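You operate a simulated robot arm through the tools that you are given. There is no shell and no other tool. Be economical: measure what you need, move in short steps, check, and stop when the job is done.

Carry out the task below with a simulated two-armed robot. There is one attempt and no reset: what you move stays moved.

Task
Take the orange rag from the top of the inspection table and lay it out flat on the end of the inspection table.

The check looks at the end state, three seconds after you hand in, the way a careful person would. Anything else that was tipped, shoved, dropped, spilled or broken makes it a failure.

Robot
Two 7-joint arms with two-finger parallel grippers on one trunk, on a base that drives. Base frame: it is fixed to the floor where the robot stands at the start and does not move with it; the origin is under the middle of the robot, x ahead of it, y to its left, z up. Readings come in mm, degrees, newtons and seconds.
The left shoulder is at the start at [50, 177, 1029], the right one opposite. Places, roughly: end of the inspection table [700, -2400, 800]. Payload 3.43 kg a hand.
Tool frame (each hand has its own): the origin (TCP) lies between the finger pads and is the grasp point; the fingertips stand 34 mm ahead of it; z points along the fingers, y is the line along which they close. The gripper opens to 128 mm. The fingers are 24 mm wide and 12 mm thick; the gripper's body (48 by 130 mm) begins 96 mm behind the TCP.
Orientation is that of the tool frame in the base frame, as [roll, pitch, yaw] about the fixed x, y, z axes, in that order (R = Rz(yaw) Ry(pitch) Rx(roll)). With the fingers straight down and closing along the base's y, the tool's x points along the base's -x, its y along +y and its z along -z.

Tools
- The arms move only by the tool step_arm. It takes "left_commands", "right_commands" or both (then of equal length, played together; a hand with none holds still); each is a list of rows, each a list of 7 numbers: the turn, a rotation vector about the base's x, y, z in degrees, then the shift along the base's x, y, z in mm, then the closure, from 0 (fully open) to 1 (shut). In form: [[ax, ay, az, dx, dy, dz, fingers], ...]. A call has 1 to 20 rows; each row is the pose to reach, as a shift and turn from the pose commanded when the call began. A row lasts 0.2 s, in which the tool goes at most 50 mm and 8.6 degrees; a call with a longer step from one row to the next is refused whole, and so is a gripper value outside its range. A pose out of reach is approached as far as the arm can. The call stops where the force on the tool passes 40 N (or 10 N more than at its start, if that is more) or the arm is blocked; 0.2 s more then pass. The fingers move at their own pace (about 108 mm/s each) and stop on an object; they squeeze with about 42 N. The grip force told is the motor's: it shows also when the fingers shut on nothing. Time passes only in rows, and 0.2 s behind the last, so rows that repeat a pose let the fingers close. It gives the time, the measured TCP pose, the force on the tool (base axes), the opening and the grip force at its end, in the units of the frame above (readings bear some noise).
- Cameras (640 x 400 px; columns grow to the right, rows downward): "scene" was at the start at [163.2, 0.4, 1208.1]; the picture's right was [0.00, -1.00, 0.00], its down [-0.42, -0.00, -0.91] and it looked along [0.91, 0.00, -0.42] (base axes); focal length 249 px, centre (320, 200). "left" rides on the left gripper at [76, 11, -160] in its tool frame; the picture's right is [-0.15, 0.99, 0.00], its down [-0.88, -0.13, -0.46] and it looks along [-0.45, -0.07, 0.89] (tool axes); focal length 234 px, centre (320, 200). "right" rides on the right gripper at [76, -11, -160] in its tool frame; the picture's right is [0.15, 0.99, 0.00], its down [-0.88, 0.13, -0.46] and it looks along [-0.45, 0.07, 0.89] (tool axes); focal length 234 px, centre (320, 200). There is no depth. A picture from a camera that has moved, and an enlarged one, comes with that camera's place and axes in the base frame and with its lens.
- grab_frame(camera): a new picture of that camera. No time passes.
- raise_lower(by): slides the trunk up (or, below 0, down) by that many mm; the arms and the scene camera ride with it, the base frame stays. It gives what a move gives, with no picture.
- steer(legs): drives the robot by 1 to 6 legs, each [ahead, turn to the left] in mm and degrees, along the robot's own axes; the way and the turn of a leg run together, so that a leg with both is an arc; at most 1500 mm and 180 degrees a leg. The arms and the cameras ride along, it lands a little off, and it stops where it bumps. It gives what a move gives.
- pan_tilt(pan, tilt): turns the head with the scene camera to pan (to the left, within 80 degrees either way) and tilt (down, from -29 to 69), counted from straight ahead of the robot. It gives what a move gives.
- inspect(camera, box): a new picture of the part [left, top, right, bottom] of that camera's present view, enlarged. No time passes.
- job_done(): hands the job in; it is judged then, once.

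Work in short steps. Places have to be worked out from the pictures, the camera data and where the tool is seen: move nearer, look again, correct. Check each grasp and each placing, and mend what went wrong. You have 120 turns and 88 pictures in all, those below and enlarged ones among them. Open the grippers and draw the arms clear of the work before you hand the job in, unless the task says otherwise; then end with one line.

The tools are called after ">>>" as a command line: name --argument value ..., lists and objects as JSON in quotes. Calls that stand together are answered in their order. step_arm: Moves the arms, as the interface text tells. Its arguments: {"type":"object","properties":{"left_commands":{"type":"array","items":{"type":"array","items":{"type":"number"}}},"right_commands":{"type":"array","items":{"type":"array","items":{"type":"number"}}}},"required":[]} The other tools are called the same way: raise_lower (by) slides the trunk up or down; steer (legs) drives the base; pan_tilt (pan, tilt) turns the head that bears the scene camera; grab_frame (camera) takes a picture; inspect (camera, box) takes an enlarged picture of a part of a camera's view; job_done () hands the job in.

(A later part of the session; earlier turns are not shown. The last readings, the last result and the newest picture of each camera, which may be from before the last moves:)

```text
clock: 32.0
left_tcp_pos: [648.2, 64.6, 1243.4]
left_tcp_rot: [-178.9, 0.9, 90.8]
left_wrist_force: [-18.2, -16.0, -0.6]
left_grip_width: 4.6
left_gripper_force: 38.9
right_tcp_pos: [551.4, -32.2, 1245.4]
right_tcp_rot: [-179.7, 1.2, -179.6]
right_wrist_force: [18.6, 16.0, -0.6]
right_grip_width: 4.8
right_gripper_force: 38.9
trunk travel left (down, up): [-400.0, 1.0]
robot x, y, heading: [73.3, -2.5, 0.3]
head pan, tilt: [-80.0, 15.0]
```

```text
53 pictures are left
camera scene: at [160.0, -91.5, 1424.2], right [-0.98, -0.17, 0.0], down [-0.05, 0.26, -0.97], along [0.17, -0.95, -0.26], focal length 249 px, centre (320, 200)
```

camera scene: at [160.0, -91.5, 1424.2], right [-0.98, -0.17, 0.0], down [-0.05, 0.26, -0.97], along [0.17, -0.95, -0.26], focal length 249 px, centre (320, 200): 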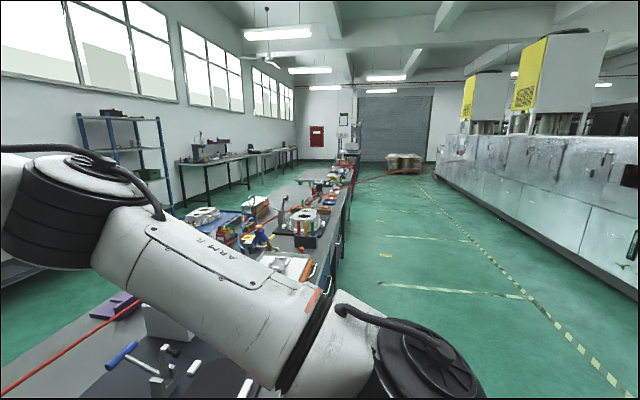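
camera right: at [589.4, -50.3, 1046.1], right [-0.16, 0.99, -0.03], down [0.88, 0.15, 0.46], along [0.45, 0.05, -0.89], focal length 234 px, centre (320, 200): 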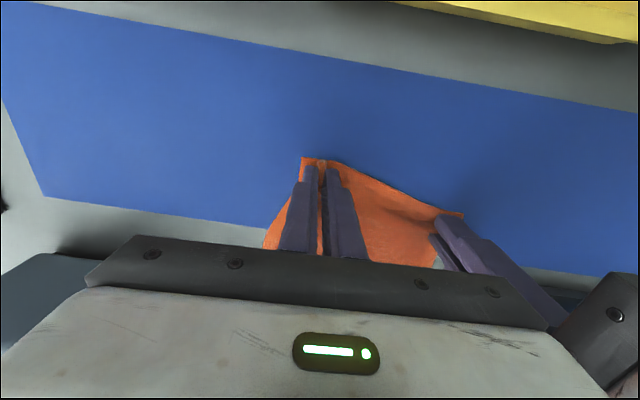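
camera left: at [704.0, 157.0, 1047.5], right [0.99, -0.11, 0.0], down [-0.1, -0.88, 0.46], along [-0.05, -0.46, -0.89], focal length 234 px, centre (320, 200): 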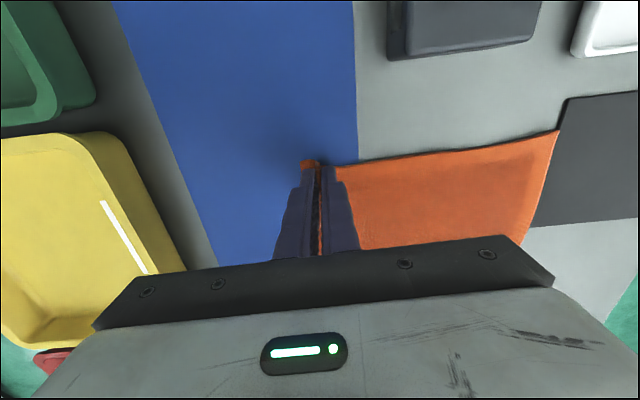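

The left lagged and the cloth is taut. I bring the left hand back alone to relieve it.

>>> step_arm --left_commands '[[0, 0, 0, -15, -2, 0, 1], [0, 0, 0, -30, -2, 0, 1], [0, 0, 0, -50, 0, 0, 1], [0, 0, 0, -65, 4, 0, 1], [0, 0, 0, -80, 10, 0, 1]]'

>>> pan_tilt --pan 0 --tilt 35

>>> grab_frame --camera "scene"

```text
clock: 33.2
left_tcp_pos: [647.8, 64.9, 1243.2]
left_tcp_rot: [-178.9, 1.0, 90.8]
left_wrist_force: [-18.1, -16.7, 0.3]
left_grip_width: 4.3
left_gripper_force: 38.3
left hand out of reach, approached as far as the arm can: row 1, 2, 3, 4, 5
right_tcp_pos: [550.9, -32.5, 1244.9]
right_tcp_rot: [-179.8, 1.2, -179.6]
right_wrist_force: [18.8, 16.7, 0.4]
right_grip_width: 4.6
right_gripper_force: 39.1
trunk travel left (down, up): [-400.0, 1.0]
robot x, y, heading: [72.5, 0.1, 0.1]
head pan, tilt: [-80.0, 15.0]
```

```text
clock: 34.8
left_tcp_pos: [647.0, 64.8, 1245.0]
left_tcp_rot: [-178.9, 1.0, 90.9]
left_wrist_force: [-19.5, -16.8, -0.3]
left_grip_width: 4.5
left_gripper_force: 38.7
right_tcp_pos: [550.5, -32.6, 1245.6]
right_tcp_rot: [-179.7, 1.2, -179.5]
right_wrist_force: [19.4, 16.2, -0.4]
right_grip_width: 4.9
right_gripper_force: 39.2
trunk travel left (down, up): [-400.0, 1.0]
robot x, y, heading: [73.4, -0.1, 0.2]
head pan, tilt: [0.0, 35.0]
```

```text
52 pictures are left
camera scene: at [231.7, 0.4, 1392.2], right [0.0, -1.0, 0.0], down [-0.57, 0.0, -0.82], along [0.82, 0.0, -0.57], focal length 249 px, centre (320, 200)
```

scene: 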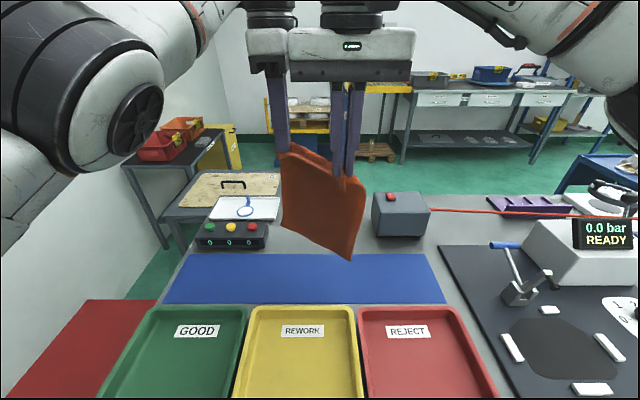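

The left wrist is at a limit there, so instead I bring the right hand forward to match and slack the cloth, turning the left slightly back toward its natural yaw.

>>> step_arm --right_commands '[[0, 0, 0, 20, 0, 0, 1], [0, 0, 0, 40, -5, 0, 1], [0, 0, 0, 60, -15, 0, 1], [0, 0, 0, 75, -25, 0, 1], [0, 0, 0, 75, -25, 0, 1]]'

>>> step_arm --left_commands '[[0, 0, 6, 0, 2, 0, 1], [0, 0, 12, 0, 4, 0, 1], [0, 0, 18, -5, 6, 0, 1], [0, 0, 24, -10, 8, 0, 1], [0, 0, 30, -20, 10, 0, 1]]'

>>> grab_frame --camera "scene"

```text
clock: 36.0
left_tcp_pos: [648.0, 67.1, 1244.6]
left_tcp_rot: [-179.1, 0.9, 91.0]
left_wrist_force: [-0.1, -4.4, 0.6]
left_grip_width: 4.0
left_gripper_force: 38.6
right_tcp_pos: [623.0, -59.3, 1245.4]
right_tcp_rot: [-179.4, 0.9, -179.5]
right_wrist_force: [1.0, 4.7, 0.0]
right_grip_width: 4.4
right_gripper_force: 38.6
trunk travel left (down, up): [-400.0, 1.0]
robot x, y, heading: [74.3, 1.4, 0.1]
head pan, tilt: [0.0, 35.0]
```

```text
clock: 37.2
left_tcp_pos: [649.3, 67.7, 1250.9]
left_tcp_rot: [-179.1, 0.8, 121.0]
left_wrist_force: [-2.2, -11.7, -1.1]
left_grip_width: 4.1
left_gripper_force: 38.8
left hand out of reach, approached as far as the arm can: row 3, 4, 5
right_tcp_pos: [623.1, -60.6, 1245.9]
right_tcp_rot: [-179.4, 1.1, -179.5]
right_wrist_force: [2.5, 10.7, 0.9]
right_grip_width: 4.9
right_gripper_force: 39.2
trunk travel left (down, up): [-400.0, 1.0]
robot x, y, heading: [71.4, -0.3, -0.0]
head pan, tilt: [0.0, 35.0]
```

```text
51 pictures are left
camera scene: at [231.6, 0.2, 1392.2], right [0.0, -1.0, 0.0], down [-0.57, 0.0, -0.82], along [0.82, 0.0, -0.57], focal length 249 px, centre (320, 200)
```

scene: 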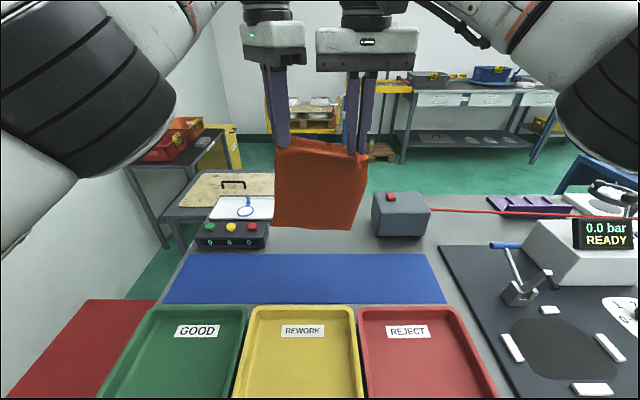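

The rag hangs flat between the hands. I back off 450 mm and look to the right along the bench.

>>> steer --legs '[[-450, 0]]'

>>> pan_tilt --pan -70 --tilt 15

>>> grab_frame --camera "scene"

```text
clock: 39.9
left_tcp_pos: [196.6, 69.9, 1251.2]
left_tcp_rot: [-179.0, 1.0, 121.3]
left_wrist_force: [-1.4, -13.2, -1.4]
left_grip_width: 4.2
left_gripper_force: 38.9
right_tcp_pos: [171.7, -57.7, 1245.8]
right_tcp_rot: [-179.4, 1.0, -179.2]
right_wrist_force: [2.5, 14.2, 0.7]
right_grip_width: 5.0
right_gripper_force: 39.3
trunk travel left (down, up): [-400.0, 1.0]
robot x, y, heading: [-378.6, -1.3, 0.4]
head pan, tilt: [0.0, 35.0]
```

```text
clock: 41.3
left_tcp_pos: [196.4, 70.9, 1251.2]
left_tcp_rot: [-179.0, 1.0, 121.2]
left_wrist_force: [-2.3, -9.9, -1.6]
left_grip_width: 4.3
left_gripper_force: 39.1
right_tcp_pos: [173.5, -57.5, 1244.6]
right_tcp_rot: [-179.3, 0.9, -179.1]
right_wrist_force: [2.2, 11.3, 0.2]
right_grip_width: 4.7
right_gripper_force: 39.5
trunk travel left (down, up): [-400.0, 1.0]
robot x, y, heading: [-377.8, -2.1, 0.3]
head pan, tilt: [-70.0, 15.0]
```

```text
50 pictures are left
camera scene: at [-275.0, -88.4, 1424.2], right [-0.94, -0.35, 0.0], down [-0.09, 0.24, -0.97], along [0.34, -0.91, -0.26], focal length 249 px, centre (320, 200)
```

scene: 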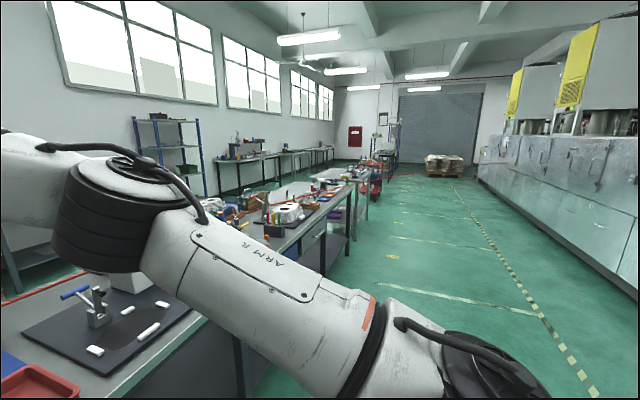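

The aisle is clear. I turn right and drive along it about 2400 mm, then look left toward the table's end.

>>> steer --legs '[[0, -90], [1200, 0], [1150, 0]]'

>>> pan_tilt --pan 75 --tilt 25

>>> grab_frame --camera "scene"

```text
clock: 56.8
left_tcp_pos: [-279.2, -2956.2, 1249.6]
left_tcp_rot: [-178.9, 0.9, 31.8]
left_wrist_force: [-9.4, 1.7, -0.3]
left_grip_width: 4.1
left_gripper_force: 38.9
right_tcp_pos: [-406.4, -2933.9, 1245.4]
right_tcp_rot: [-179.4, 0.8, 91.3]
right_wrist_force: [9.9, -1.9, -0.3]
right_grip_width: 4.3
right_gripper_force: 38.2
trunk travel left (down, up): [-400.0, 1.0]
robot x, y, heading: [-353.8, -2380.8, -89.2]
head pan, tilt: [-70.0, 15.0]
```

```text
clock: 59.1
left_tcp_pos: [-278.0, -2956.9, 1250.7]
left_tcp_rot: [-179.0, 0.9, 31.7]
left_wrist_force: [-8.8, 2.1, -1.0]
left_grip_width: 4.2
left_gripper_force: 38.3
right_tcp_pos: [-406.3, -2934.2, 1245.1]
right_tcp_rot: [-179.4, 1.0, 91.4]
right_wrist_force: [8.7, -2.2, 1.3]
right_grip_width: 4.4
right_gripper_force: 38.4
trunk travel left (down, up): [-400.0, 1.0]
robot x, y, heading: [-354.4, -2381.0, -89.4]
head pan, tilt: [75.0, 25.0]
```

```text
49 pictures are left
camera scene: at [-263.5, -2474.2, 1408.0], right [-0.24, -0.97, 0.0], down [-0.41, 0.1, -0.91], along [0.88, -0.22, -0.42], focal length 249 px, centre (320, 200)
```

scene: 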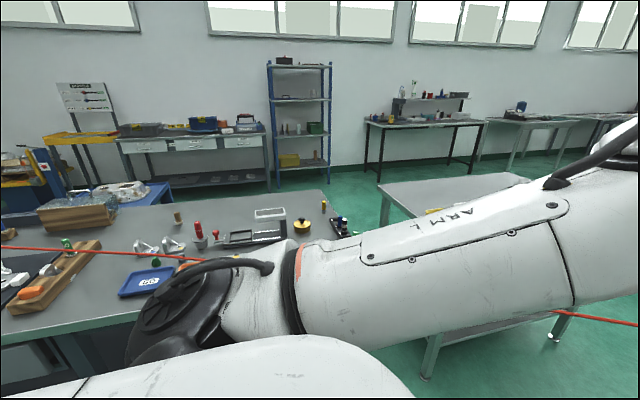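

The table's end is there, with clutter on it. I turn to face it (staying back) and look again.

>>> steer --legs '[[0, 89]]'

>>> pan_tilt --pan 0 --tilt 30

>>> grab_frame --camera "scene"

>>> pan_tilt --pan -40 --tilt 30

>>> grab_frame --camera "scene"

```text
clock: 63.3
left_tcp_pos: [220.0, -2310.0, 1251.5]
left_tcp_rot: [-179.0, 1.0, 121.2]
left_wrist_force: [-2.9, -6.6, -0.7]
left_grip_width: 4.2
left_gripper_force: 38.8
right_tcp_pos: [196.1, -2438.9, 1245.8]
right_tcp_rot: [-179.4, 0.9, -179.3]
right_wrist_force: [1.5, 6.9, 0.4]
right_grip_width: 3.9
right_gripper_force: 38.4
trunk travel left (down, up): [-400.0, 1.0]
robot x, y, heading: [-352.3, -2377.2, 0.4]
head pan, tilt: [75.0, 25.0]
```

```text
clock: 64.8
left_tcp_pos: [220.4, -2311.6, 1250.8]
left_tcp_rot: [-178.9, 1.0, 121.1]
left_wrist_force: [-0.5, -6.6, -0.9]
left_grip_width: 4.3
left_gripper_force: 38.6
right_tcp_pos: [195.4, -2439.0, 1244.5]
right_tcp_rot: [-179.4, 0.9, -179.2]
right_wrist_force: [0.6, 5.8, 0.5]
right_grip_width: 4.0
right_gripper_force: 38.7
trunk travel left (down, up): [-400.0, 1.0]
robot x, y, heading: [-354.5, -2380.2, 0.4]
head pan, tilt: [0.0, 30.0]
```

```text
48 pictures are left
camera scene: at [-193.5, -2380.6, 1400.0], right [0.01, -1.0, 0.0], down [-0.5, 0.0, -0.87], along [0.87, 0.01, -0.5], focal length 249 px, centre (320, 200)
```

scene: 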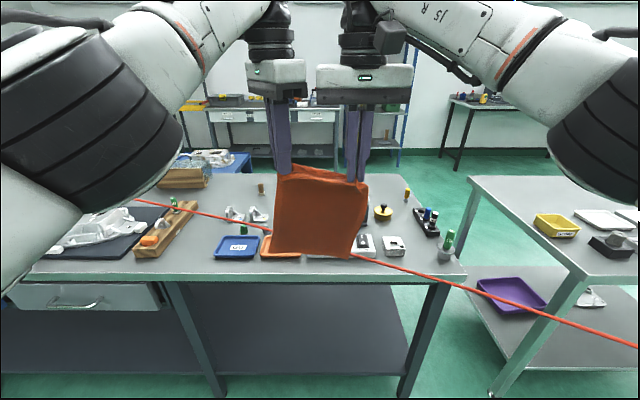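

```text
clock: 65.8
left_tcp_pos: [220.5, -2311.6, 1251.1]
left_tcp_rot: [-178.9, 1.0, 121.1]
left_wrist_force: [-1.2, -6.7, -0.4]
left_grip_width: 4.3
left_gripper_force: 38.6
right_tcp_pos: [196.8, -2439.9, 1245.3]
right_tcp_rot: [-179.4, 0.9, -179.1]
right_wrist_force: [1.9, 6.4, 0.6]
right_grip_width: 4.4
right_gripper_force: 38.7
trunk travel left (down, up): [-400.0, 1.0]
robot x, y, heading: [-355.7, -2379.2, 0.4]
head pan, tilt: [-40.0, 30.0]
```

```text
47 pictures are left
camera scene: at [-214.3, -2438.9, 1400.0], right [-0.64, -0.77, 0.0], down [-0.39, 0.32, -0.87], along [0.67, -0.55, -0.5], focal length 249 px, centre (320, 200)
```

scene: 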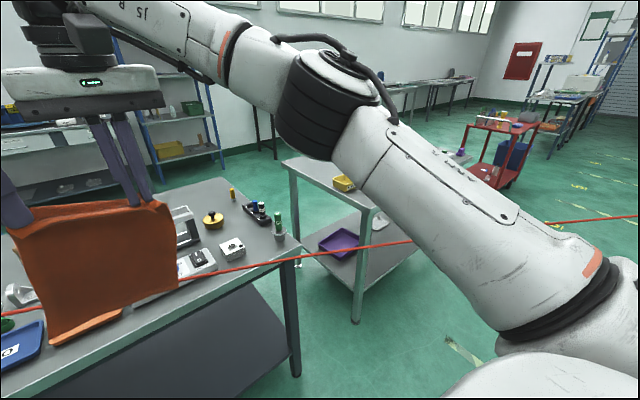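

A thin red line (beam or cord) crosses here; I need to understand it before moving in. I zoom in on it.

>>> pan_tilt --pan 15 --tilt 30

>>> inspect --camera "scene" --box '[120, 140, 440, 340]'

>>> grab_frame --camera "right"

>>> grab_frame --camera "left"

```text
clock: 67.1
left_tcp_pos: [220.0, -2310.8, 1250.4]
left_tcp_rot: [-178.8, 1.0, 121.1]
left_wrist_force: [-1.0, -6.2, -0.8]
left_grip_width: 4.3
left_gripper_force: 38.6
right_tcp_pos: [196.4, -2438.4, 1245.4]
right_tcp_rot: [-179.5, 0.9, -179.2]
right_wrist_force: [1.7, 5.7, 1.3]
right_grip_width: 3.9
right_gripper_force: 38.9
trunk travel left (down, up): [-400.0, 1.0]
robot x, y, heading: [-353.0, -2382.5, 0.4]
head pan, tilt: [15.0, 30.0]
```

```text
2.00 times, centred on (280, 240) of scene
camera zoom: at [-196.7, -2357.4, 1400.0], right [0.26, -0.96, 0.0], down [-0.48, -0.13, -0.87], along [0.84, 0.23, -0.5], focal length 498 px, centre (400, 120)
```

zoom: 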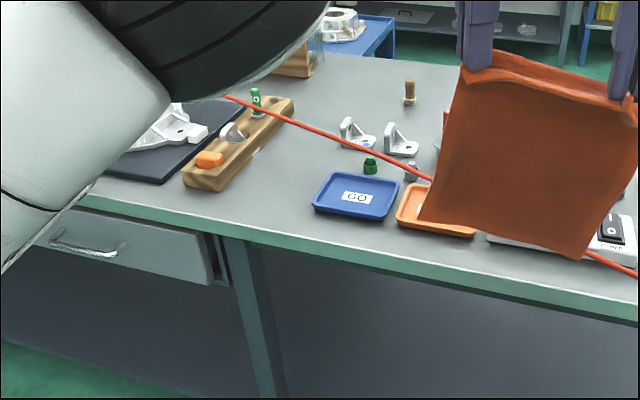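

```text
45 pictures are left
camera right: at [118.1, -2449.6, 1403.4], right [-0.16, 0.99, -0.01], down [0.87, 0.15, 0.47], along [0.46, 0.06, -0.88], focal length 234 px, centre (320, 200)
```

right: 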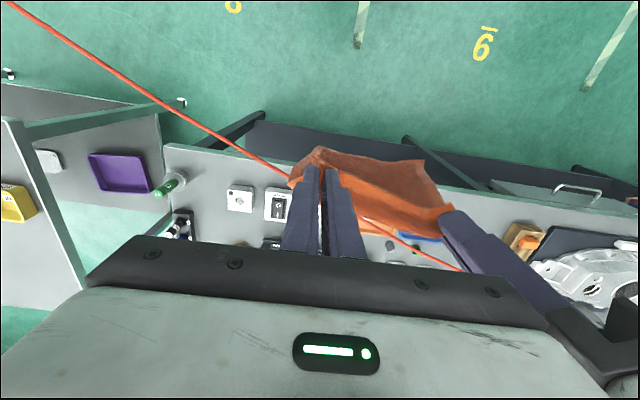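

```text
44 pictures are left
camera left: at [192.4, -2237.1, 1410.2], right [0.92, 0.39, -0.02], down [0.35, -0.81, 0.47], along [0.17, -0.44, -0.88], focal length 234 px, centre (320, 200)
```

left: 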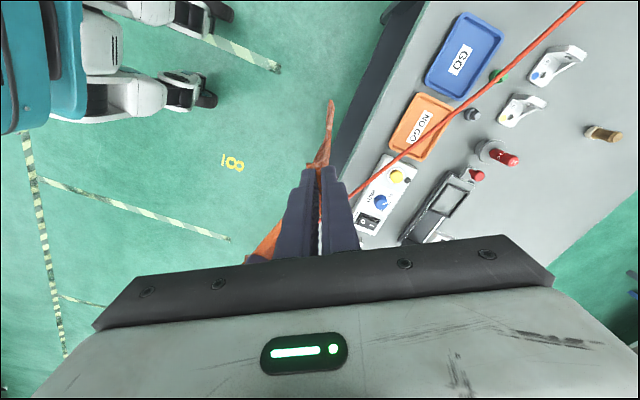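

The red line is at about z≈915, crossing from (680,-1700) via (446,-2214) to (317,-2504), leaving the table front near the end. Now I map the free space near the end, zooming around the rag.

>>> inspect --camera "left" --box '[320, 0, 640, 240]'

>>> pan_tilt --pan -25 --tilt 25

>>> inspect --camera "scene" --box '[180, 140, 440, 330]'

```text
1.67 times, centred on (480, 120) of left
camera zoom: at [192.4, -2237.1, 1410.2], right [0.92, 0.39, -0.02], down [0.35, -0.81, 0.47], along [0.17, -0.44, -0.88], focal length 390 px, centre (53, 333)
```

zoom: 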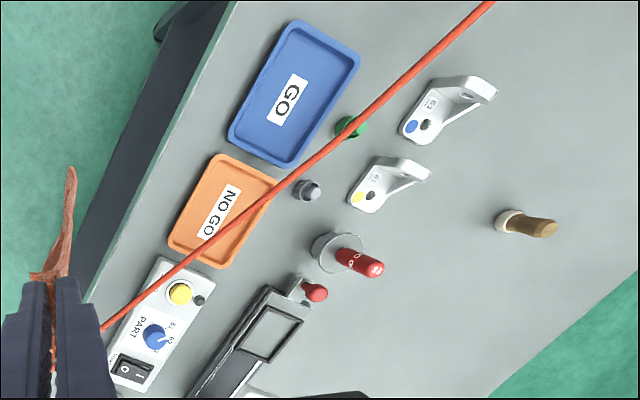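

```text
clock: 68.1
left_tcp_pos: [219.9, -2311.3, 1249.3]
left_tcp_rot: [-178.9, 1.0, 121.2]
left_wrist_force: [-0.7, -7.4, -0.4]
left_grip_width: 4.1
left_gripper_force: 38.6
right_tcp_pos: [196.0, -2439.3, 1245.2]
right_tcp_rot: [-179.4, 0.9, -179.1]
right_wrist_force: [1.4, 6.5, 0.1]
right_grip_width: 4.1
right_gripper_force: 39.2
trunk travel left (down, up): [-400.0, 1.0]
robot x, y, heading: [-353.1, -2383.9, 0.4]
head pan, tilt: [-25.0, 25.0]
```

```text
2.11 times, centred on (310, 235) of scene
camera zoom: at [-200.2, -2419.6, 1408.0], right [-0.42, -0.91, 0.0], down [-0.38, 0.18, -0.91], along [0.82, -0.38, -0.42], focal length 524 px, centre (341, 126)
```

zoom: 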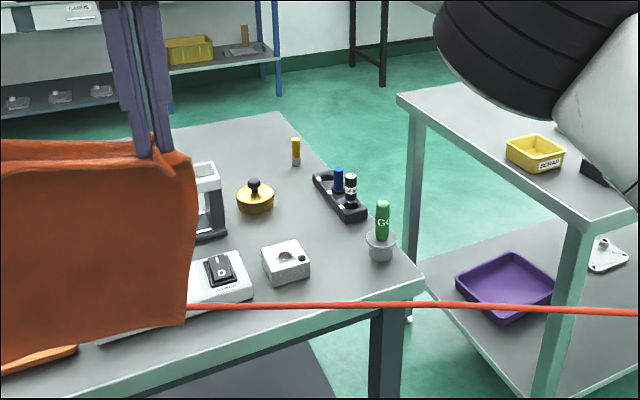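

The rag's bottom edge is at z≈1020, above the line (≈915) and the items. I drive ahead 250 mm so the hand cameras can see the table's back half.

>>> steer --legs '[[250, 0]]'

>>> grab_frame --camera "left"

>>> grab_frame --camera "right"

>>> pan_tilt --pan 0 --tilt 45

>>> grab_frame --camera "scene"

```text
clock: 70.0
left_tcp_pos: [467.4, -2313.6, 1250.3]
left_tcp_rot: [-178.9, 1.0, 121.0]
left_wrist_force: [-1.2, -6.1, 0.0]
left_grip_width: 4.0
left_gripper_force: 38.6
right_tcp_pos: [444.5, -2440.5, 1244.5]
right_tcp_rot: [-179.4, 0.9, -179.4]
right_wrist_force: [1.9, 7.1, 0.1]
right_grip_width: 3.9
right_gripper_force: 38.3
trunk travel left (down, up): [-400.0, 1.0]
robot x, y, heading: [-106.6, -2380.2, 0.2]
head pan, tilt: [-25.0, 25.0]
```

```text
41 pictures are left
camera left: at [441.2, -2238.2, 1410.1], right [0.92, 0.38, -0.02], down [0.34, -0.81, 0.47], along [0.17, -0.44, -0.88], focal length 234 px, centre (320, 200)
```

left: 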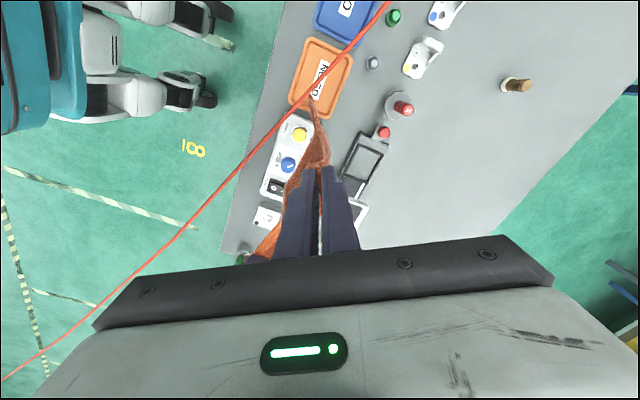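

```text
40 pictures are left
camera right: at [366.0, -2450.4, 1403.3], right [-0.16, 0.99, -0.01], down [0.87, 0.14, 0.47], along [0.46, 0.06, -0.88], focal length 234 px, centre (320, 200)
```

right: 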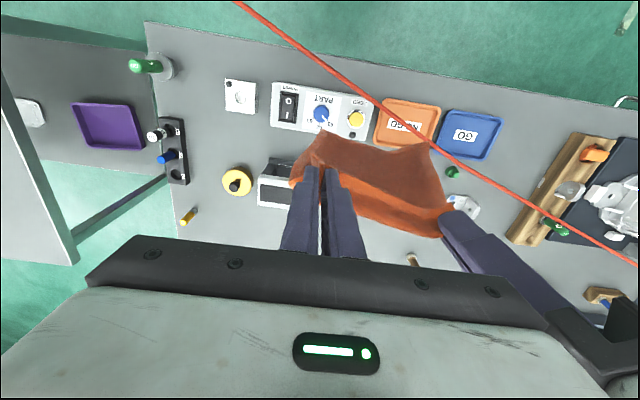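

```text
clock: 70.8
left_tcp_pos: [467.7, -2312.0, 1249.5]
left_tcp_rot: [-178.8, 0.9, 120.8]
left_wrist_force: [-0.8, -4.6, -1.5]
left_grip_width: 4.1
left_gripper_force: 38.9
right_tcp_pos: [444.2, -2438.6, 1245.6]
right_tcp_rot: [-179.5, 1.1, -179.4]
right_wrist_force: [1.5, 5.5, 0.0]
right_grip_width: 4.0
right_gripper_force: 38.3
trunk travel left (down, up): [-400.0, 1.0]
robot x, y, heading: [-110.3, -2382.1, 0.0]
head pan, tilt: [0.0, 45.0]
```

```text
39 pictures are left
camera scene: at [45.0, -2380.4, 1377.4], right [0.0, -1.0, 0.0], down [-0.71, 0.0, -0.71], along [0.71, 0.0, -0.71], focal length 249 px, centre (320, 200)
```

scene: 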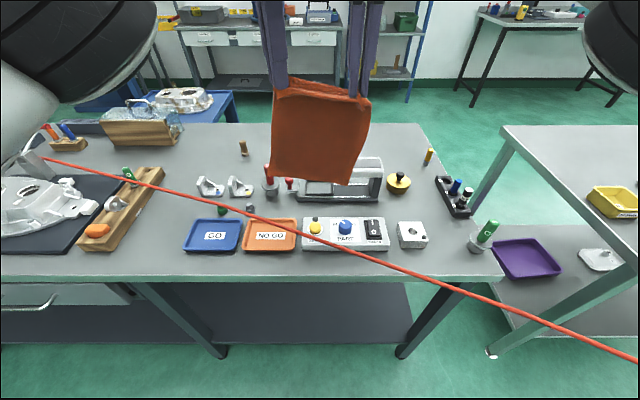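

The back strip of the table (x≈700–1020, y≈-2140…-2740) is free. I need to know the chest's shape against that red line, so I zoom on the robot's own body in the left camera.

>>> inspect --camera "left" --box '[0, 0, 320, 200]'

>>> pan_tilt --pan -60 --tilt 60

>>> grab_frame --camera "scene"

```text
2.00 times, centred on (160, 100) of left
camera zoom: at [440.5, -2238.5, 1410.4], right [0.92, 0.38, -0.02], down [0.34, -0.81, 0.47], along [0.17, -0.44, -0.88], focal length 468 px, centre (640, 400)
```

zoom: 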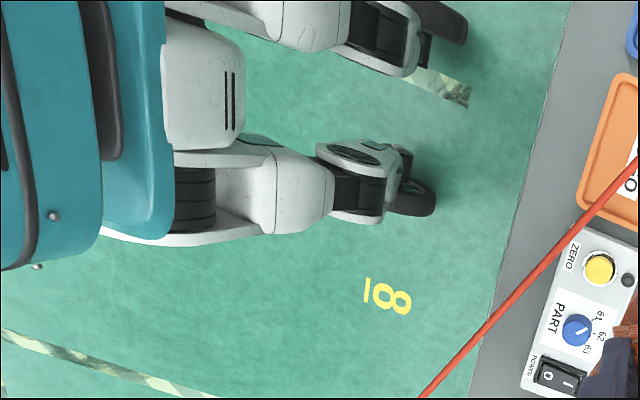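

```text
clock: 72.1
left_tcp_pos: [467.3, -2312.6, 1250.8]
left_tcp_rot: [-178.9, 1.1, 120.8]
left_wrist_force: [-1.5, -5.5, -1.0]
left_grip_width: 4.0
left_gripper_force: 38.3
right_tcp_pos: [443.9, -2439.1, 1244.6]
right_tcp_rot: [-179.4, 1.0, -179.4]
right_wrist_force: [1.0, 5.6, 0.1]
right_grip_width: 3.8
right_gripper_force: 38.2
trunk travel left (down, up): [-400.0, 1.0]
robot x, y, heading: [-109.7, -2382.1, 0.3]
head pan, tilt: [-60.0, 60.0]
```

```text
37 pictures are left
camera scene: at [-2.8, -2438.1, 1357.9], right [-0.86, -0.5, 0.0], down [-0.44, 0.75, -0.5], along [0.25, -0.43, -0.87], focal length 249 px, centre (320, 200)
```

scene: 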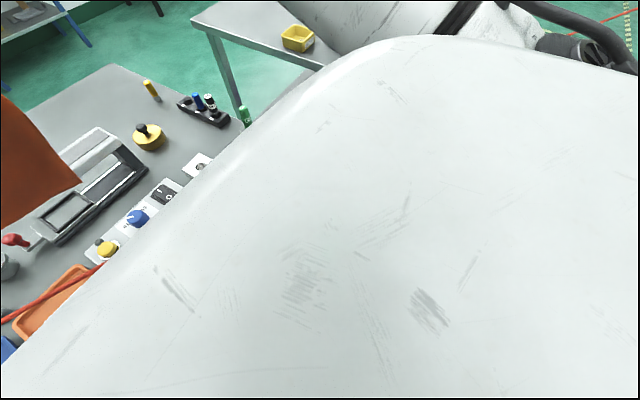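

The torso is narrow (about ±140 mm), so standing at y≈-2310 keeps it clear of the line. I shift left 70 mm and ahead, ending with axis near x≈60.

>>> steer --legs '[[0, 30], [140, 0], [0, -30.3]]'

>>> pan_tilt --pan 0 --tilt 40

>>> grab_frame --camera "scene"

```text
clock: 76.4
left_tcp_pos: [591.4, -2252.6, 1251.1]
left_tcp_rot: [-178.8, 1.0, 120.0]
left_wrist_force: [-2.0, -5.2, -0.8]
left_grip_width: 3.9
left_gripper_force: 38.4
right_tcp_pos: [565.4, -2378.6, 1246.3]
right_tcp_rot: [-179.5, 1.0, 179.6]
right_wrist_force: [1.6, 4.4, 0.1]
right_grip_width: 4.1
right_gripper_force: 38.8
trunk travel left (down, up): [-400.0, 1.0]
robot x, y, heading: [14.1, -2313.8, -0.7]
head pan, tilt: [-60.0, 60.0]
```

```text
clock: 77.7
left_tcp_pos: [592.0, -2253.2, 1250.1]
left_tcp_rot: [-178.9, 1.1, 120.0]
left_wrist_force: [-1.6, -4.2, -0.8]
left_grip_width: 4.3
left_gripper_force: 38.6
right_tcp_pos: [564.8, -2378.9, 1245.0]
right_tcp_rot: [-179.5, 1.0, 179.7]
right_wrist_force: [0.4, 5.0, 0.6]
right_grip_width: 4.0
right_gripper_force: 38.3
trunk travel left (down, up): [-400.0, 1.0]
robot x, y, heading: [13.0, -2312.3, -0.5]
head pan, tilt: [0.0, 40.0]
```

```text
36 pictures are left
camera scene: at [171.1, -2313.4, 1384.6], right [-0.01, -1.0, 0.0], down [-0.64, 0.01, -0.77], along [0.77, -0.01, -0.64], focal length 249 px, centre (320, 200)
```

scene: 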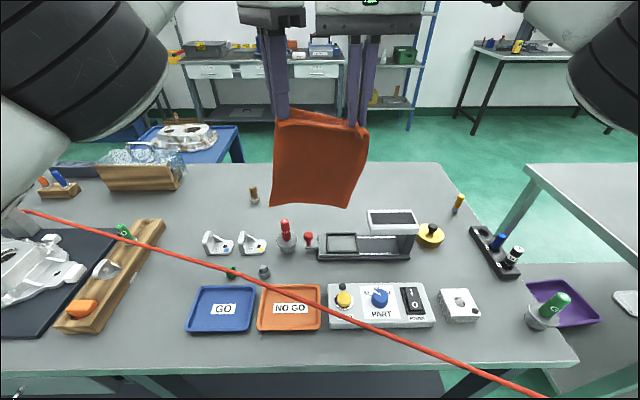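

Clear view. Now I tilt both hands forward (fingers toward +x) while moving ahead, to gain reach toward the back strip.

>>> step_arm --right_commands '[[0, -8, 0, 15, 0, 0, 1], [0, -16, 0, 30, 0, 0, 1], [0, -24, 0, 50, 0, 0, 1], [0, -32, 0, 75, 0, 0, 1], [0, -40, 0, 100, 0, 0, 1]]' --left_commands '[[0, -8, 0, 15, 0, 0, 1], [0, -16, 0, 30, 0, 0, 1], [0, -24, 0, 50, 0, 0, 1], [0, -32, 0, 75, 0, 0, 1], [0, -40, 0, 100, 0, 0, 1]]'

>>> grab_frame --camera "scene"

```text
clock: 78.9
left_tcp_pos: [735.2, -2279.3, 1283.2]
left_tcp_rot: [146.9, 18.9, 113.6]
left_wrist_force: [-5.1, -5.7, -3.2]
left_grip_width: 4.3
left_gripper_force: 38.2
left hand out of reach, approached as far as the arm can: row 1, 2, 3, 4, 5
right_tcp_pos: [666.4, -2381.4, 1245.6]
right_tcp_rot: [-179.6, 41.1, 179.6]
right_wrist_force: [5.5, 5.0, 3.0]
right_grip_width: 4.0
right_gripper_force: 39.1
trunk travel left (down, up): [-400.0, 1.0]
robot x, y, heading: [12.8, -2314.6, -1.0]
head pan, tilt: [0.0, 40.0]
```

```text
35 pictures are left
camera scene: at [171.0, -2313.8, 1384.7], right [-0.01, -1.0, 0.0], down [-0.64, 0.01, -0.77], along [0.77, -0.01, -0.64], focal length 249 px, centre (320, 200)
```

scene: 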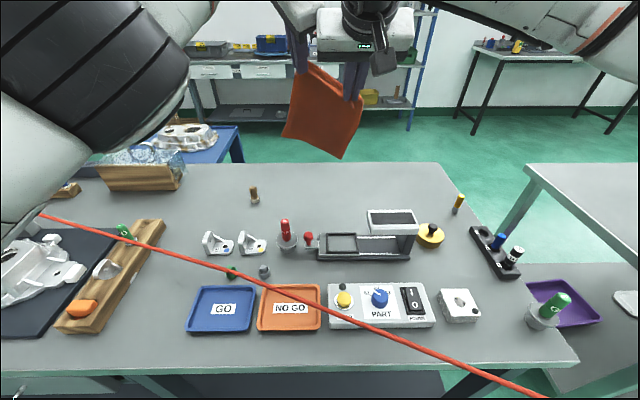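

The left has an inner limit in this wrist pose but goes outward fine. I bring the right forward and up to match (x≈710, z≈1283).

>>> step_arm --right_commands '[[0, 0, 0, 15, -6, 10, 1], [0, 0, 0, 30, -12, 20, 1], [0, 0, 0, 45, -20, 36, 1], [0, 0, 0, 45, -20, 36, 1]]'

>>> step_arm --right_commands '[[0, -7, 0, 20, 0, -5, 1], [0, -14, 0, 40, 0, -15, 1], [0, -20, 0, 60, 0, -25, 1], [0, -20, 0, 80, 0, -33, 1]]' --left_commands '[[0, -7, 0, 20, 0, -5, 1], [0, -14, 0, 40, 0, -15, 1], [0, -20, 0, 60, 0, -25, 1], [0, -20, 0, 80, 0, -33, 1]]'

>>> grab_frame --camera "scene"

```text
clock: 79.4
left_tcp_pos: [739.3, -2273.2, 1287.1]
left_tcp_rot: [146.2, 19.4, 114.4]
left_wrist_force: [2.1, 2.8, 2.1]
left_grip_width: 4.2
left_gripper_force: 38.4
right_tcp_pos: [678.4, -2379.4, 1253.7]
right_tcp_rot: [-178.7, 40.2, -178.2]
right_wrist_force: [-2.4, -1.5, -2.8]
right_grip_width: 4.1
right_gripper_force: 38.4
trunk travel left (down, up): [-400.0, 1.0]
robot x, y, heading: [14.1, -2311.6, -0.9]
head pan, tilt: [0.0, 40.0]
stopped in row 2 (left hand): the force on the tool passed its limit (the readings are from after the stop); the commanded pose is now the measured one
```

```text
clock: 80.4
left_tcp_pos: [827.5, -2271.6, 1258.5]
left_tcp_rot: [125.8, 26.5, 106.1]
left_wrist_force: [-9.3, -12.0, -5.0]
left_grip_width: 4.2
left_gripper_force: 38.9
left hand out of reach, approached as far as the arm can: row 1, 2, 3, 4
right_tcp_pos: [759.2, -2377.1, 1221.0]
right_tcp_rot: [-177.6, 60.2, -177.4]
right_wrist_force: [10.2, 13.1, 5.1]
right_grip_width: 3.9
right_gripper_force: 38.6
trunk travel left (down, up): [-400.0, 1.0]
robot x, y, heading: [11.8, -2309.3, -0.5]
head pan, tilt: [0.0, 40.0]
```

```text
34 pictures are left
camera scene: at [171.5, -2312.5, 1384.6], right [-0.01, -1.0, 0.0], down [-0.64, 0.01, -0.77], along [0.77, -0.01, -0.64], focal length 249 px, centre (320, 200)
```

scene: 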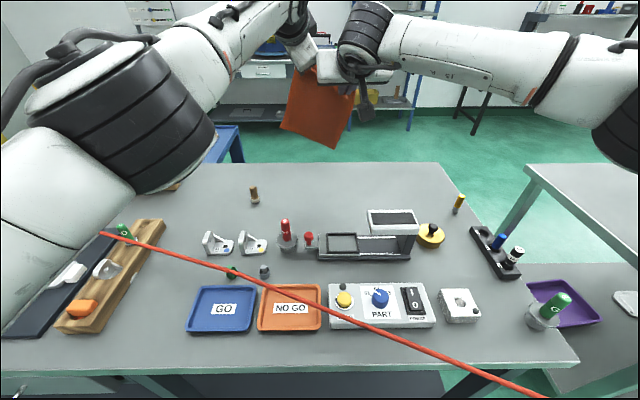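

Reach now is 815 mm from the axis. I bring the right hand up alongside the left.

>>> step_arm --right_commands '[[0, 0, 0, 10, -8, 5, 1], [0, 0, 0, 20, -16, 10, 1], [0, 0, 0, 32, -16, 18, 1], [0, 0, 0, 42, -16, 24, 1]]'

>>> inspect --camera "scene" --box '[220, 0, 440, 160]'

```text
clock: 81.4
left_tcp_pos: [827.9, -2267.8, 1258.6]
left_tcp_rot: [125.7, 26.4, 106.4]
left_wrist_force: [-1.9, -9.0, -1.7]
left_grip_width: 4.1
left_gripper_force: 38.5
right_tcp_pos: [801.8, -2396.5, 1244.6]
right_tcp_rot: [-177.5, 60.0, -177.4]
right_wrist_force: [2.3, 9.5, 1.7]
right_grip_width: 4.4
right_gripper_force: 38.4
trunk travel left (down, up): [-400.0, 1.0]
robot x, y, heading: [15.9, -2313.5, -0.6]
head pan, tilt: [0.0, 40.0]
```

```text
2.50 times, centred on (330, 80) of scene
camera zoom: at [171.1, -2313.4, 1384.6], right [-0.01, -1.0, 0.0], down [-0.64, 0.01, -0.77], along [0.77, -0.01, -0.64], focal length 623 px, centre (295, 500)
```

zoom: 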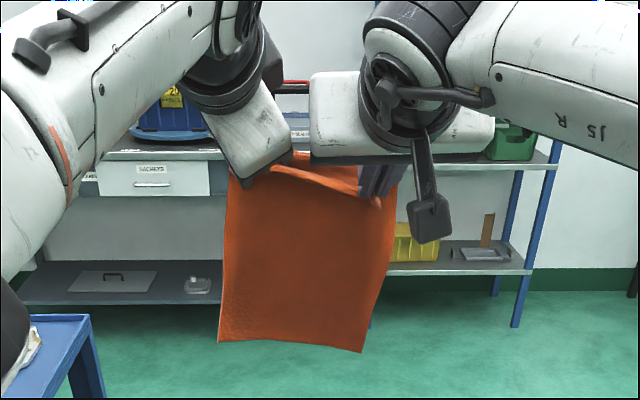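

The rag hangs neatly. I extend both arms farther forward by 70 mm.

>>> step_arm --right_commands '[[0, -4, 0, 15, 0, 0, 1], [0, -8, 0, 30, 0, 0, 1], [0, -12, 0, 45, 0, 0, 1], [0, -14, 0, 60, 0, 0, 1], [0, -14, 0, 72, 0, 0, 1]]' --left_commands '[[0, -4, 0, 15, 0, -3, 1], [0, -8, 0, 30, 0, -6, 1], [0, -12, 0, 45, 0, -9, 1], [0, -14, 0, 60, 0, -12, 1], [0, -14, 0, 72, 0, -14, 1]]'

>>> steer --legs '[[50, 0]]'

>>> grab_frame --camera "scene"

```text
clock: 82.6
left_tcp_pos: [871.7, -2260.6, 1230.8]
left_tcp_rot: [110.0, 29.9, 98.5]
left_wrist_force: [-0.2, -11.1, 1.8]
left_grip_width: 4.3
left_gripper_force: 38.4
left hand out of reach, approached as far as the arm can: row 2, 3, 4, 5
right_tcp_pos: [870.4, -2393.4, 1242.6]
right_tcp_rot: [-175.4, 74.0, -175.3]
right_wrist_force: [0.0, 11.8, -2.2]
right_grip_width: 4.1
right_gripper_force: 39.0
trunk travel left (down, up): [-400.0, 1.0]
robot x, y, heading: [12.7, -2310.4, -0.7]
head pan, tilt: [0.0, 40.0]
```

```text
clock: 83.5
left_tcp_pos: [923.3, -2261.9, 1229.8]
left_tcp_rot: [110.1, 29.7, 98.5]
left_wrist_force: [1.0, -13.3, 2.1]
left_grip_width: 4.2
left_gripper_force: 38.6
right_tcp_pos: [922.8, -2396.2, 1240.8]
right_tcp_rot: [-175.4, 74.0, -175.4]
right_wrist_force: [0.2, 13.6, -2.9]
right_grip_width: 4.2
right_gripper_force: 38.2
trunk travel left (down, up): [-400.0, 1.0]
robot x, y, heading: [65.4, -2313.9, -1.0]
head pan, tilt: [0.0, 40.0]
```

```text
32 pictures are left
camera scene: at [222.8, -2314.1, 1384.5], right [-0.01, -1.0, 0.0], down [-0.64, 0.01, -0.77], along [0.77, -0.01, -0.64], focal length 249 px, centre (320, 200)
```

scene: 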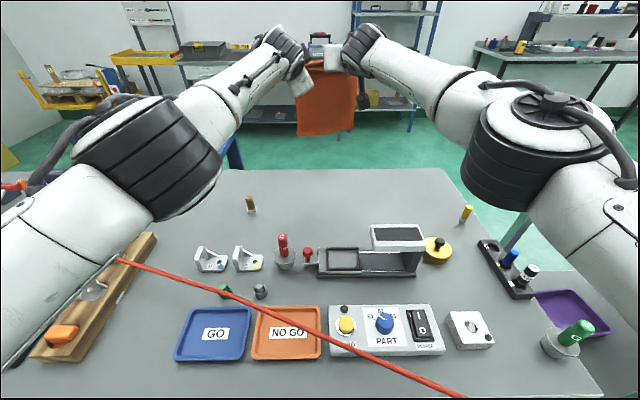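

Hands are at x≈923, rag beyond the tools over the free strip. I lower the trunk 120 mm, so the rag's bottom nears the table (elbows stay above z≈1050).

>>> raise_lower --by -120

>>> inspect --camera "scene" --box '[200, 20, 460, 200]'

```text
clock: 85.0
left_tcp_pos: [921.5, -2263.0, 1111.5]
left_tcp_rot: [109.9, 29.7, 98.4]
left_wrist_force: [0.0, -8.4, 0.8]
left_grip_width: 4.3
left_gripper_force: 38.4
right_tcp_pos: [920.8, -2394.8, 1122.4]
right_tcp_rot: [-175.4, 74.1, -175.2]
right_wrist_force: [0.3, 8.6, -2.2]
right_grip_width: 4.0
right_gripper_force: 38.4
trunk travel left (down, up): [-280.0, 121.0]
robot x, y, heading: [67.1, -2311.2, -0.6]
head pan, tilt: [0.0, 40.0]
```

```text
2.22 times, centred on (330, 110) of scene
camera zoom: at [221.3, -2314.1, 1264.7], right [-0.01, -1.0, 0.0], down [-0.64, 0.01, -0.77], along [0.77, -0.01, -0.64], focal length 554 px, centre (298, 400)
```

zoom: 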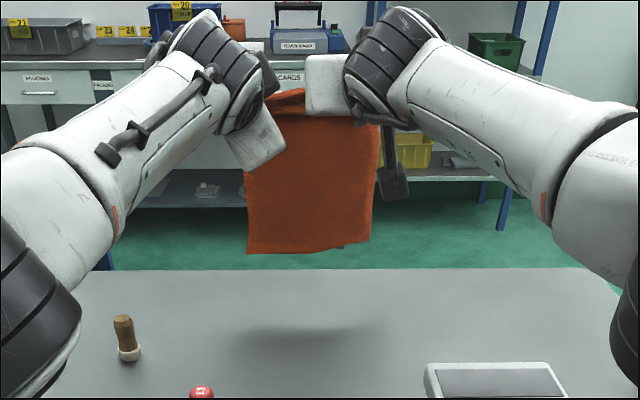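

Rag bottom is at z≈936, 85 mm over the table, far edge will land near x≈935–945 (table back edge at 1053). I lower 85 mm more to touch.

>>> raise_lower --by -85

>>> grab_frame --camera "scene"

```text
clock: 86.2
left_tcp_pos: [921.6, -2263.8, 1025.7]
left_tcp_rot: [109.9, 29.6, 98.4]
left_wrist_force: [-0.5, -10.3, 0.8]
left_grip_width: 4.2
left_gripper_force: 38.5
right_tcp_pos: [921.9, -2395.9, 1037.8]
right_tcp_rot: [-175.4, 74.1, -175.4]
right_wrist_force: [0.2, 10.6, -1.2]
right_grip_width: 4.0
right_gripper_force: 38.7
trunk travel left (down, up): [-195.0, 206.0]
robot x, y, heading: [65.5, -2313.5, -0.8]
head pan, tilt: [0.0, 40.0]
```

```text
30 pictures are left
camera scene: at [221.3, -2314.1, 1179.7], right [-0.01, -1.0, 0.0], down [-0.64, 0.01, -0.77], along [0.77, -0.01, -0.64], focal length 249 px, centre (320, 200)
```

scene: 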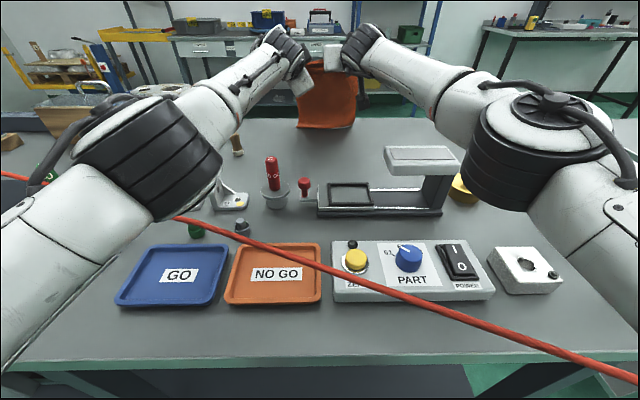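

The bottom edge is just above/at the table. I begin the lay: both hands retreat and descend diagonally while untilting, first half.

>>> step_arm --right_commands '[[0, 0, 0, 0, 0, -10, 1], [0, 4, 0, -12, 0, -22, 1], [0, 8, 0, -26, 0, -36, 1], [0, 12, 0, -40, 0, -50, 1], [0, 16, 0, -54, 0, -62, 1], [0, 20, 0, -68, 0, -74, 1], [0, 24, 0, -82, 0, -84, 1]]' --left_commands '[[0, 0, 0, 0, 0, -4, 1], [0, 4, 0, -12, 0, -14, 1], [0, 8, 0, -26, 0, -27, 1], [0, 12, 0, -40, 0, -40, 1], [0, 16, 0, -54, 0, -52, 1], [0, 20, 0, -68, 0, -64, 1], [0, 24, 0, -82, 0, -74, 1]]'

>>> grab_frame --camera "scene"

```text
clock: 87.8
left_tcp_pos: [870.5, -2261.2, 964.9]
left_tcp_rot: [136.1, 23.5, 110.2]
left_wrist_force: [-3.9, -16.0, -0.4]
left_grip_width: 4.5
left_gripper_force: 38.6
left hand out of reach, approached as far as the arm can: row 2, 3, 4, 5, 6, 7
right_tcp_pos: [840.0, -2394.1, 954.3]
right_tcp_rot: [-178.7, 50.1, -178.0]
right_wrist_force: [4.6, 14.7, 0.7]
right_grip_width: 4.2
right_gripper_force: 38.8
trunk travel left (down, up): [-195.0, 206.0]
robot x, y, heading: [67.2, -2311.3, -0.7]
head pan, tilt: [0.0, 40.0]
```

```text
29 pictures are left
camera scene: at [221.6, -2314.7, 1179.6], right [-0.01, -1.0, 0.0], down [-0.64, 0.01, -0.77], along [0.77, -0.01, -0.64], focal length 249 px, centre (320, 200)
```

scene: 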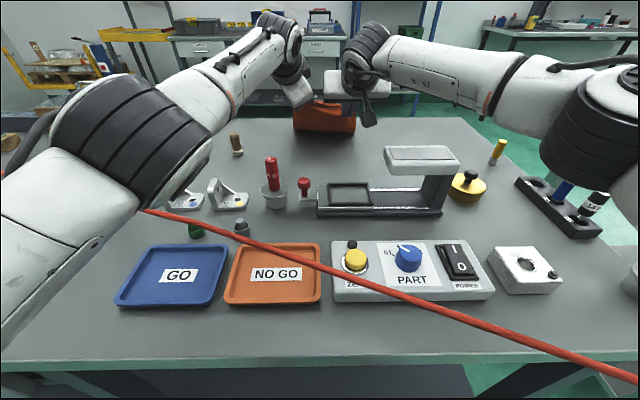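

The laying works, but the left lags because its wrist limit depends on tilt. I untilt faster than I retreat for the second half, keeping slightly above the table.

>>> step_arm --right_commands '[[0, 3, 0, 0, 0, -4, 1], [0, 7, 0, -10, 0, -10, 1], [0, 11, 0, -22, 0, -18, 1], [0, 15, 0, -36, 0, -27, 1], [0, 19, 0, -50, 0, -36, 1], [0, 22, 0, -62, 0, -44, 1], [0, 24, 0, -72, 0, -50, 1]]' --left_commands '[[0, 6, 0, -15, 0, -6, 1], [0, 12, 0, -32, 0, -15, 1], [0, 17, 0, -48, 0, -25, 1], [0, 21, 0, -62, 0, -35, 1], [0, 24, 0, -74, 0, -45, 1], [0, 26, 0, -84, 0, -54, 1], [0, 28, 0, -92, 0, -60, 1]]'

>>> grab_frame --camera "scene"

>>> grab_frame --camera "right"

```text
clock: 89.5
left_tcp_pos: [777.5, -2256.7, 901.7]
left_tcp_rot: [163.0, 12.0, 118.5]
left_wrist_force: [-0.7, -15.5, 0.3]
left_grip_width: 3.9
left_gripper_force: 38.2
left hand out of reach, approached as far as the arm can: row 1, 2, 3, 4, 5, 6, 7
right_tcp_pos: [766.9, -2393.4, 903.6]
right_tcp_rot: [-179.3, 26.1, -178.4]
right_wrist_force: [1.4, 16.4, -0.6]
right_grip_width: 4.1
right_gripper_force: 39.0
trunk travel left (down, up): [-195.0, 206.0]
robot x, y, heading: [63.6, -2312.1, -0.8]
head pan, tilt: [0.0, 40.0]
```

```text
28 pictures are left
camera scene: at [221.5, -2314.1, 1179.7], right [-0.01, -1.0, 0.0], down [-0.64, 0.01, -0.77], along [0.77, -0.01, -0.64], focal length 249 px, centre (320, 200)
```

scene: 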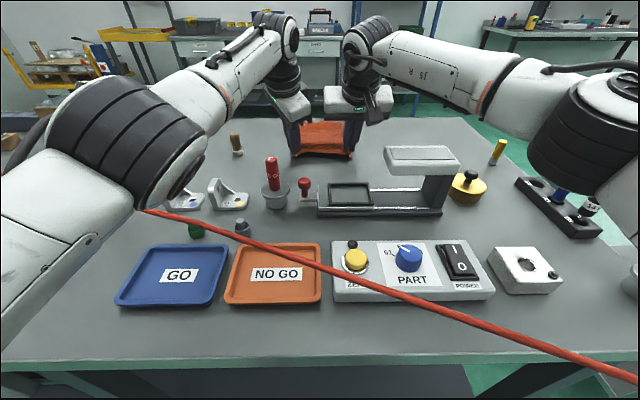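

```text
27 pictures are left
camera right: at [629.0, -2406.1, 1013.1], right [-0.15, 0.99, -0.07], down [0.59, 0.15, 0.8], along [0.8, 0.08, -0.6], focal length 234 px, centre (320, 200)
```

right: 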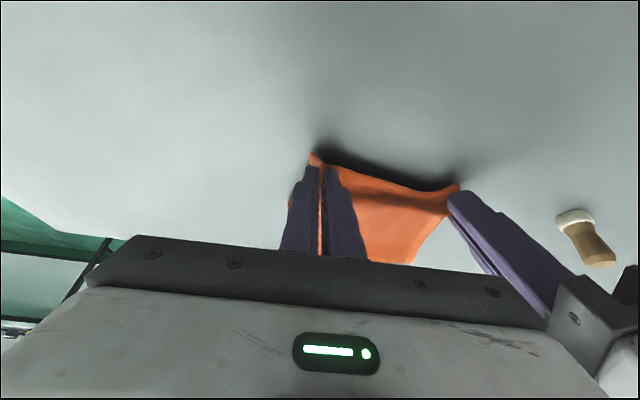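

Nearly down: fingertips ≈18 mm above the table. I descend 15 mm while drawing back another 25 mm to keep the rag stretched.

>>> step_arm --right_commands '[[0, 2, 0, -8, 0, -5, 1], [0, 3, 0, -16, 0, -10, 1], [0, 4, 0, -24, 0, -14, 1], [0, 4, 0, -28, 0, -15, 1]]' --left_commands '[[0, 3, 0, -8, 0, -4, 1], [0, 5, 0, -16, 0, -8, 1], [0, 6, 0, -24, 0, -12, 1], [0, 6, 0, -28, 0, -13, 1]]'

>>> inspect --camera "scene" --box '[220, 60, 440, 200]'

>>> grab_frame --camera "left"

```text
clock: 90.5
left_tcp_pos: [755.1, -2257.0, 888.0]
left_tcp_rot: [168.3, 9.0, 119.6]
left_wrist_force: [-1.1, -17.9, 2.2]
left_grip_width: 4.1
left_gripper_force: 38.9
left hand out of reach, approached as far as the arm can: row 1, 2, 4
right_tcp_pos: [740.0, -2393.3, 889.9]
right_tcp_rot: [-179.5, 22.2, -178.6]
right_wrist_force: [1.9, 15.7, 1.7]
right_grip_width: 4.4
right_gripper_force: 38.4
trunk travel left (down, up): [-195.0, 206.0]
robot x, y, heading: [63.3, -2312.7, -0.8]
head pan, tilt: [0.0, 40.0]
```

```text
2.86 times, centred on (330, 130) of scene
camera zoom: at [221.3, -2314.1, 1179.7], right [-0.01, -1.0, 0.0], down [-0.64, 0.01, -0.77], along [0.77, -0.01, -0.64], focal length 712 px, centre (291, 400)
```

zoom: 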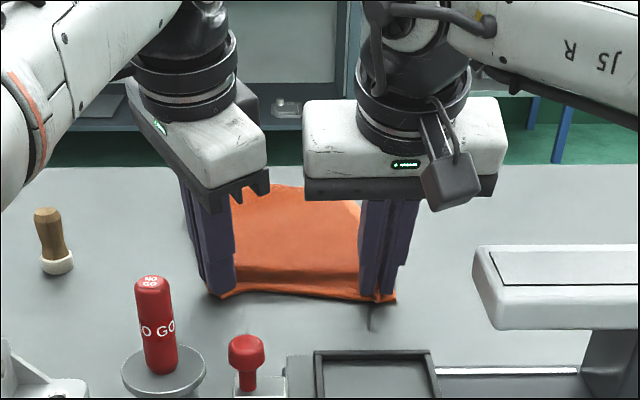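

```text
25 pictures are left
camera left: at [687.8, -2181.3, 1035.4], right [0.9, 0.38, 0.22], down [0.2, -0.81, 0.55], along [0.39, -0.45, -0.8], focal length 234 px, centre (320, 200)
```

left: 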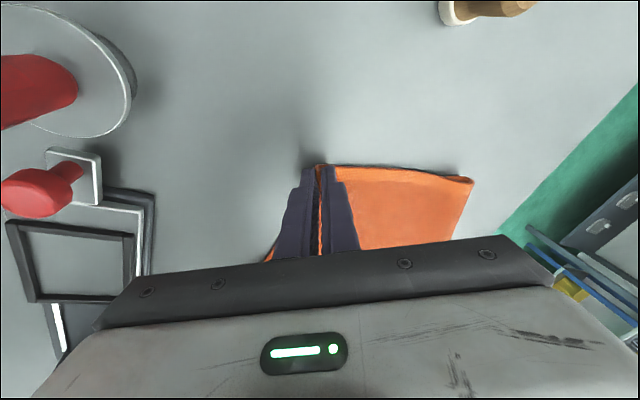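

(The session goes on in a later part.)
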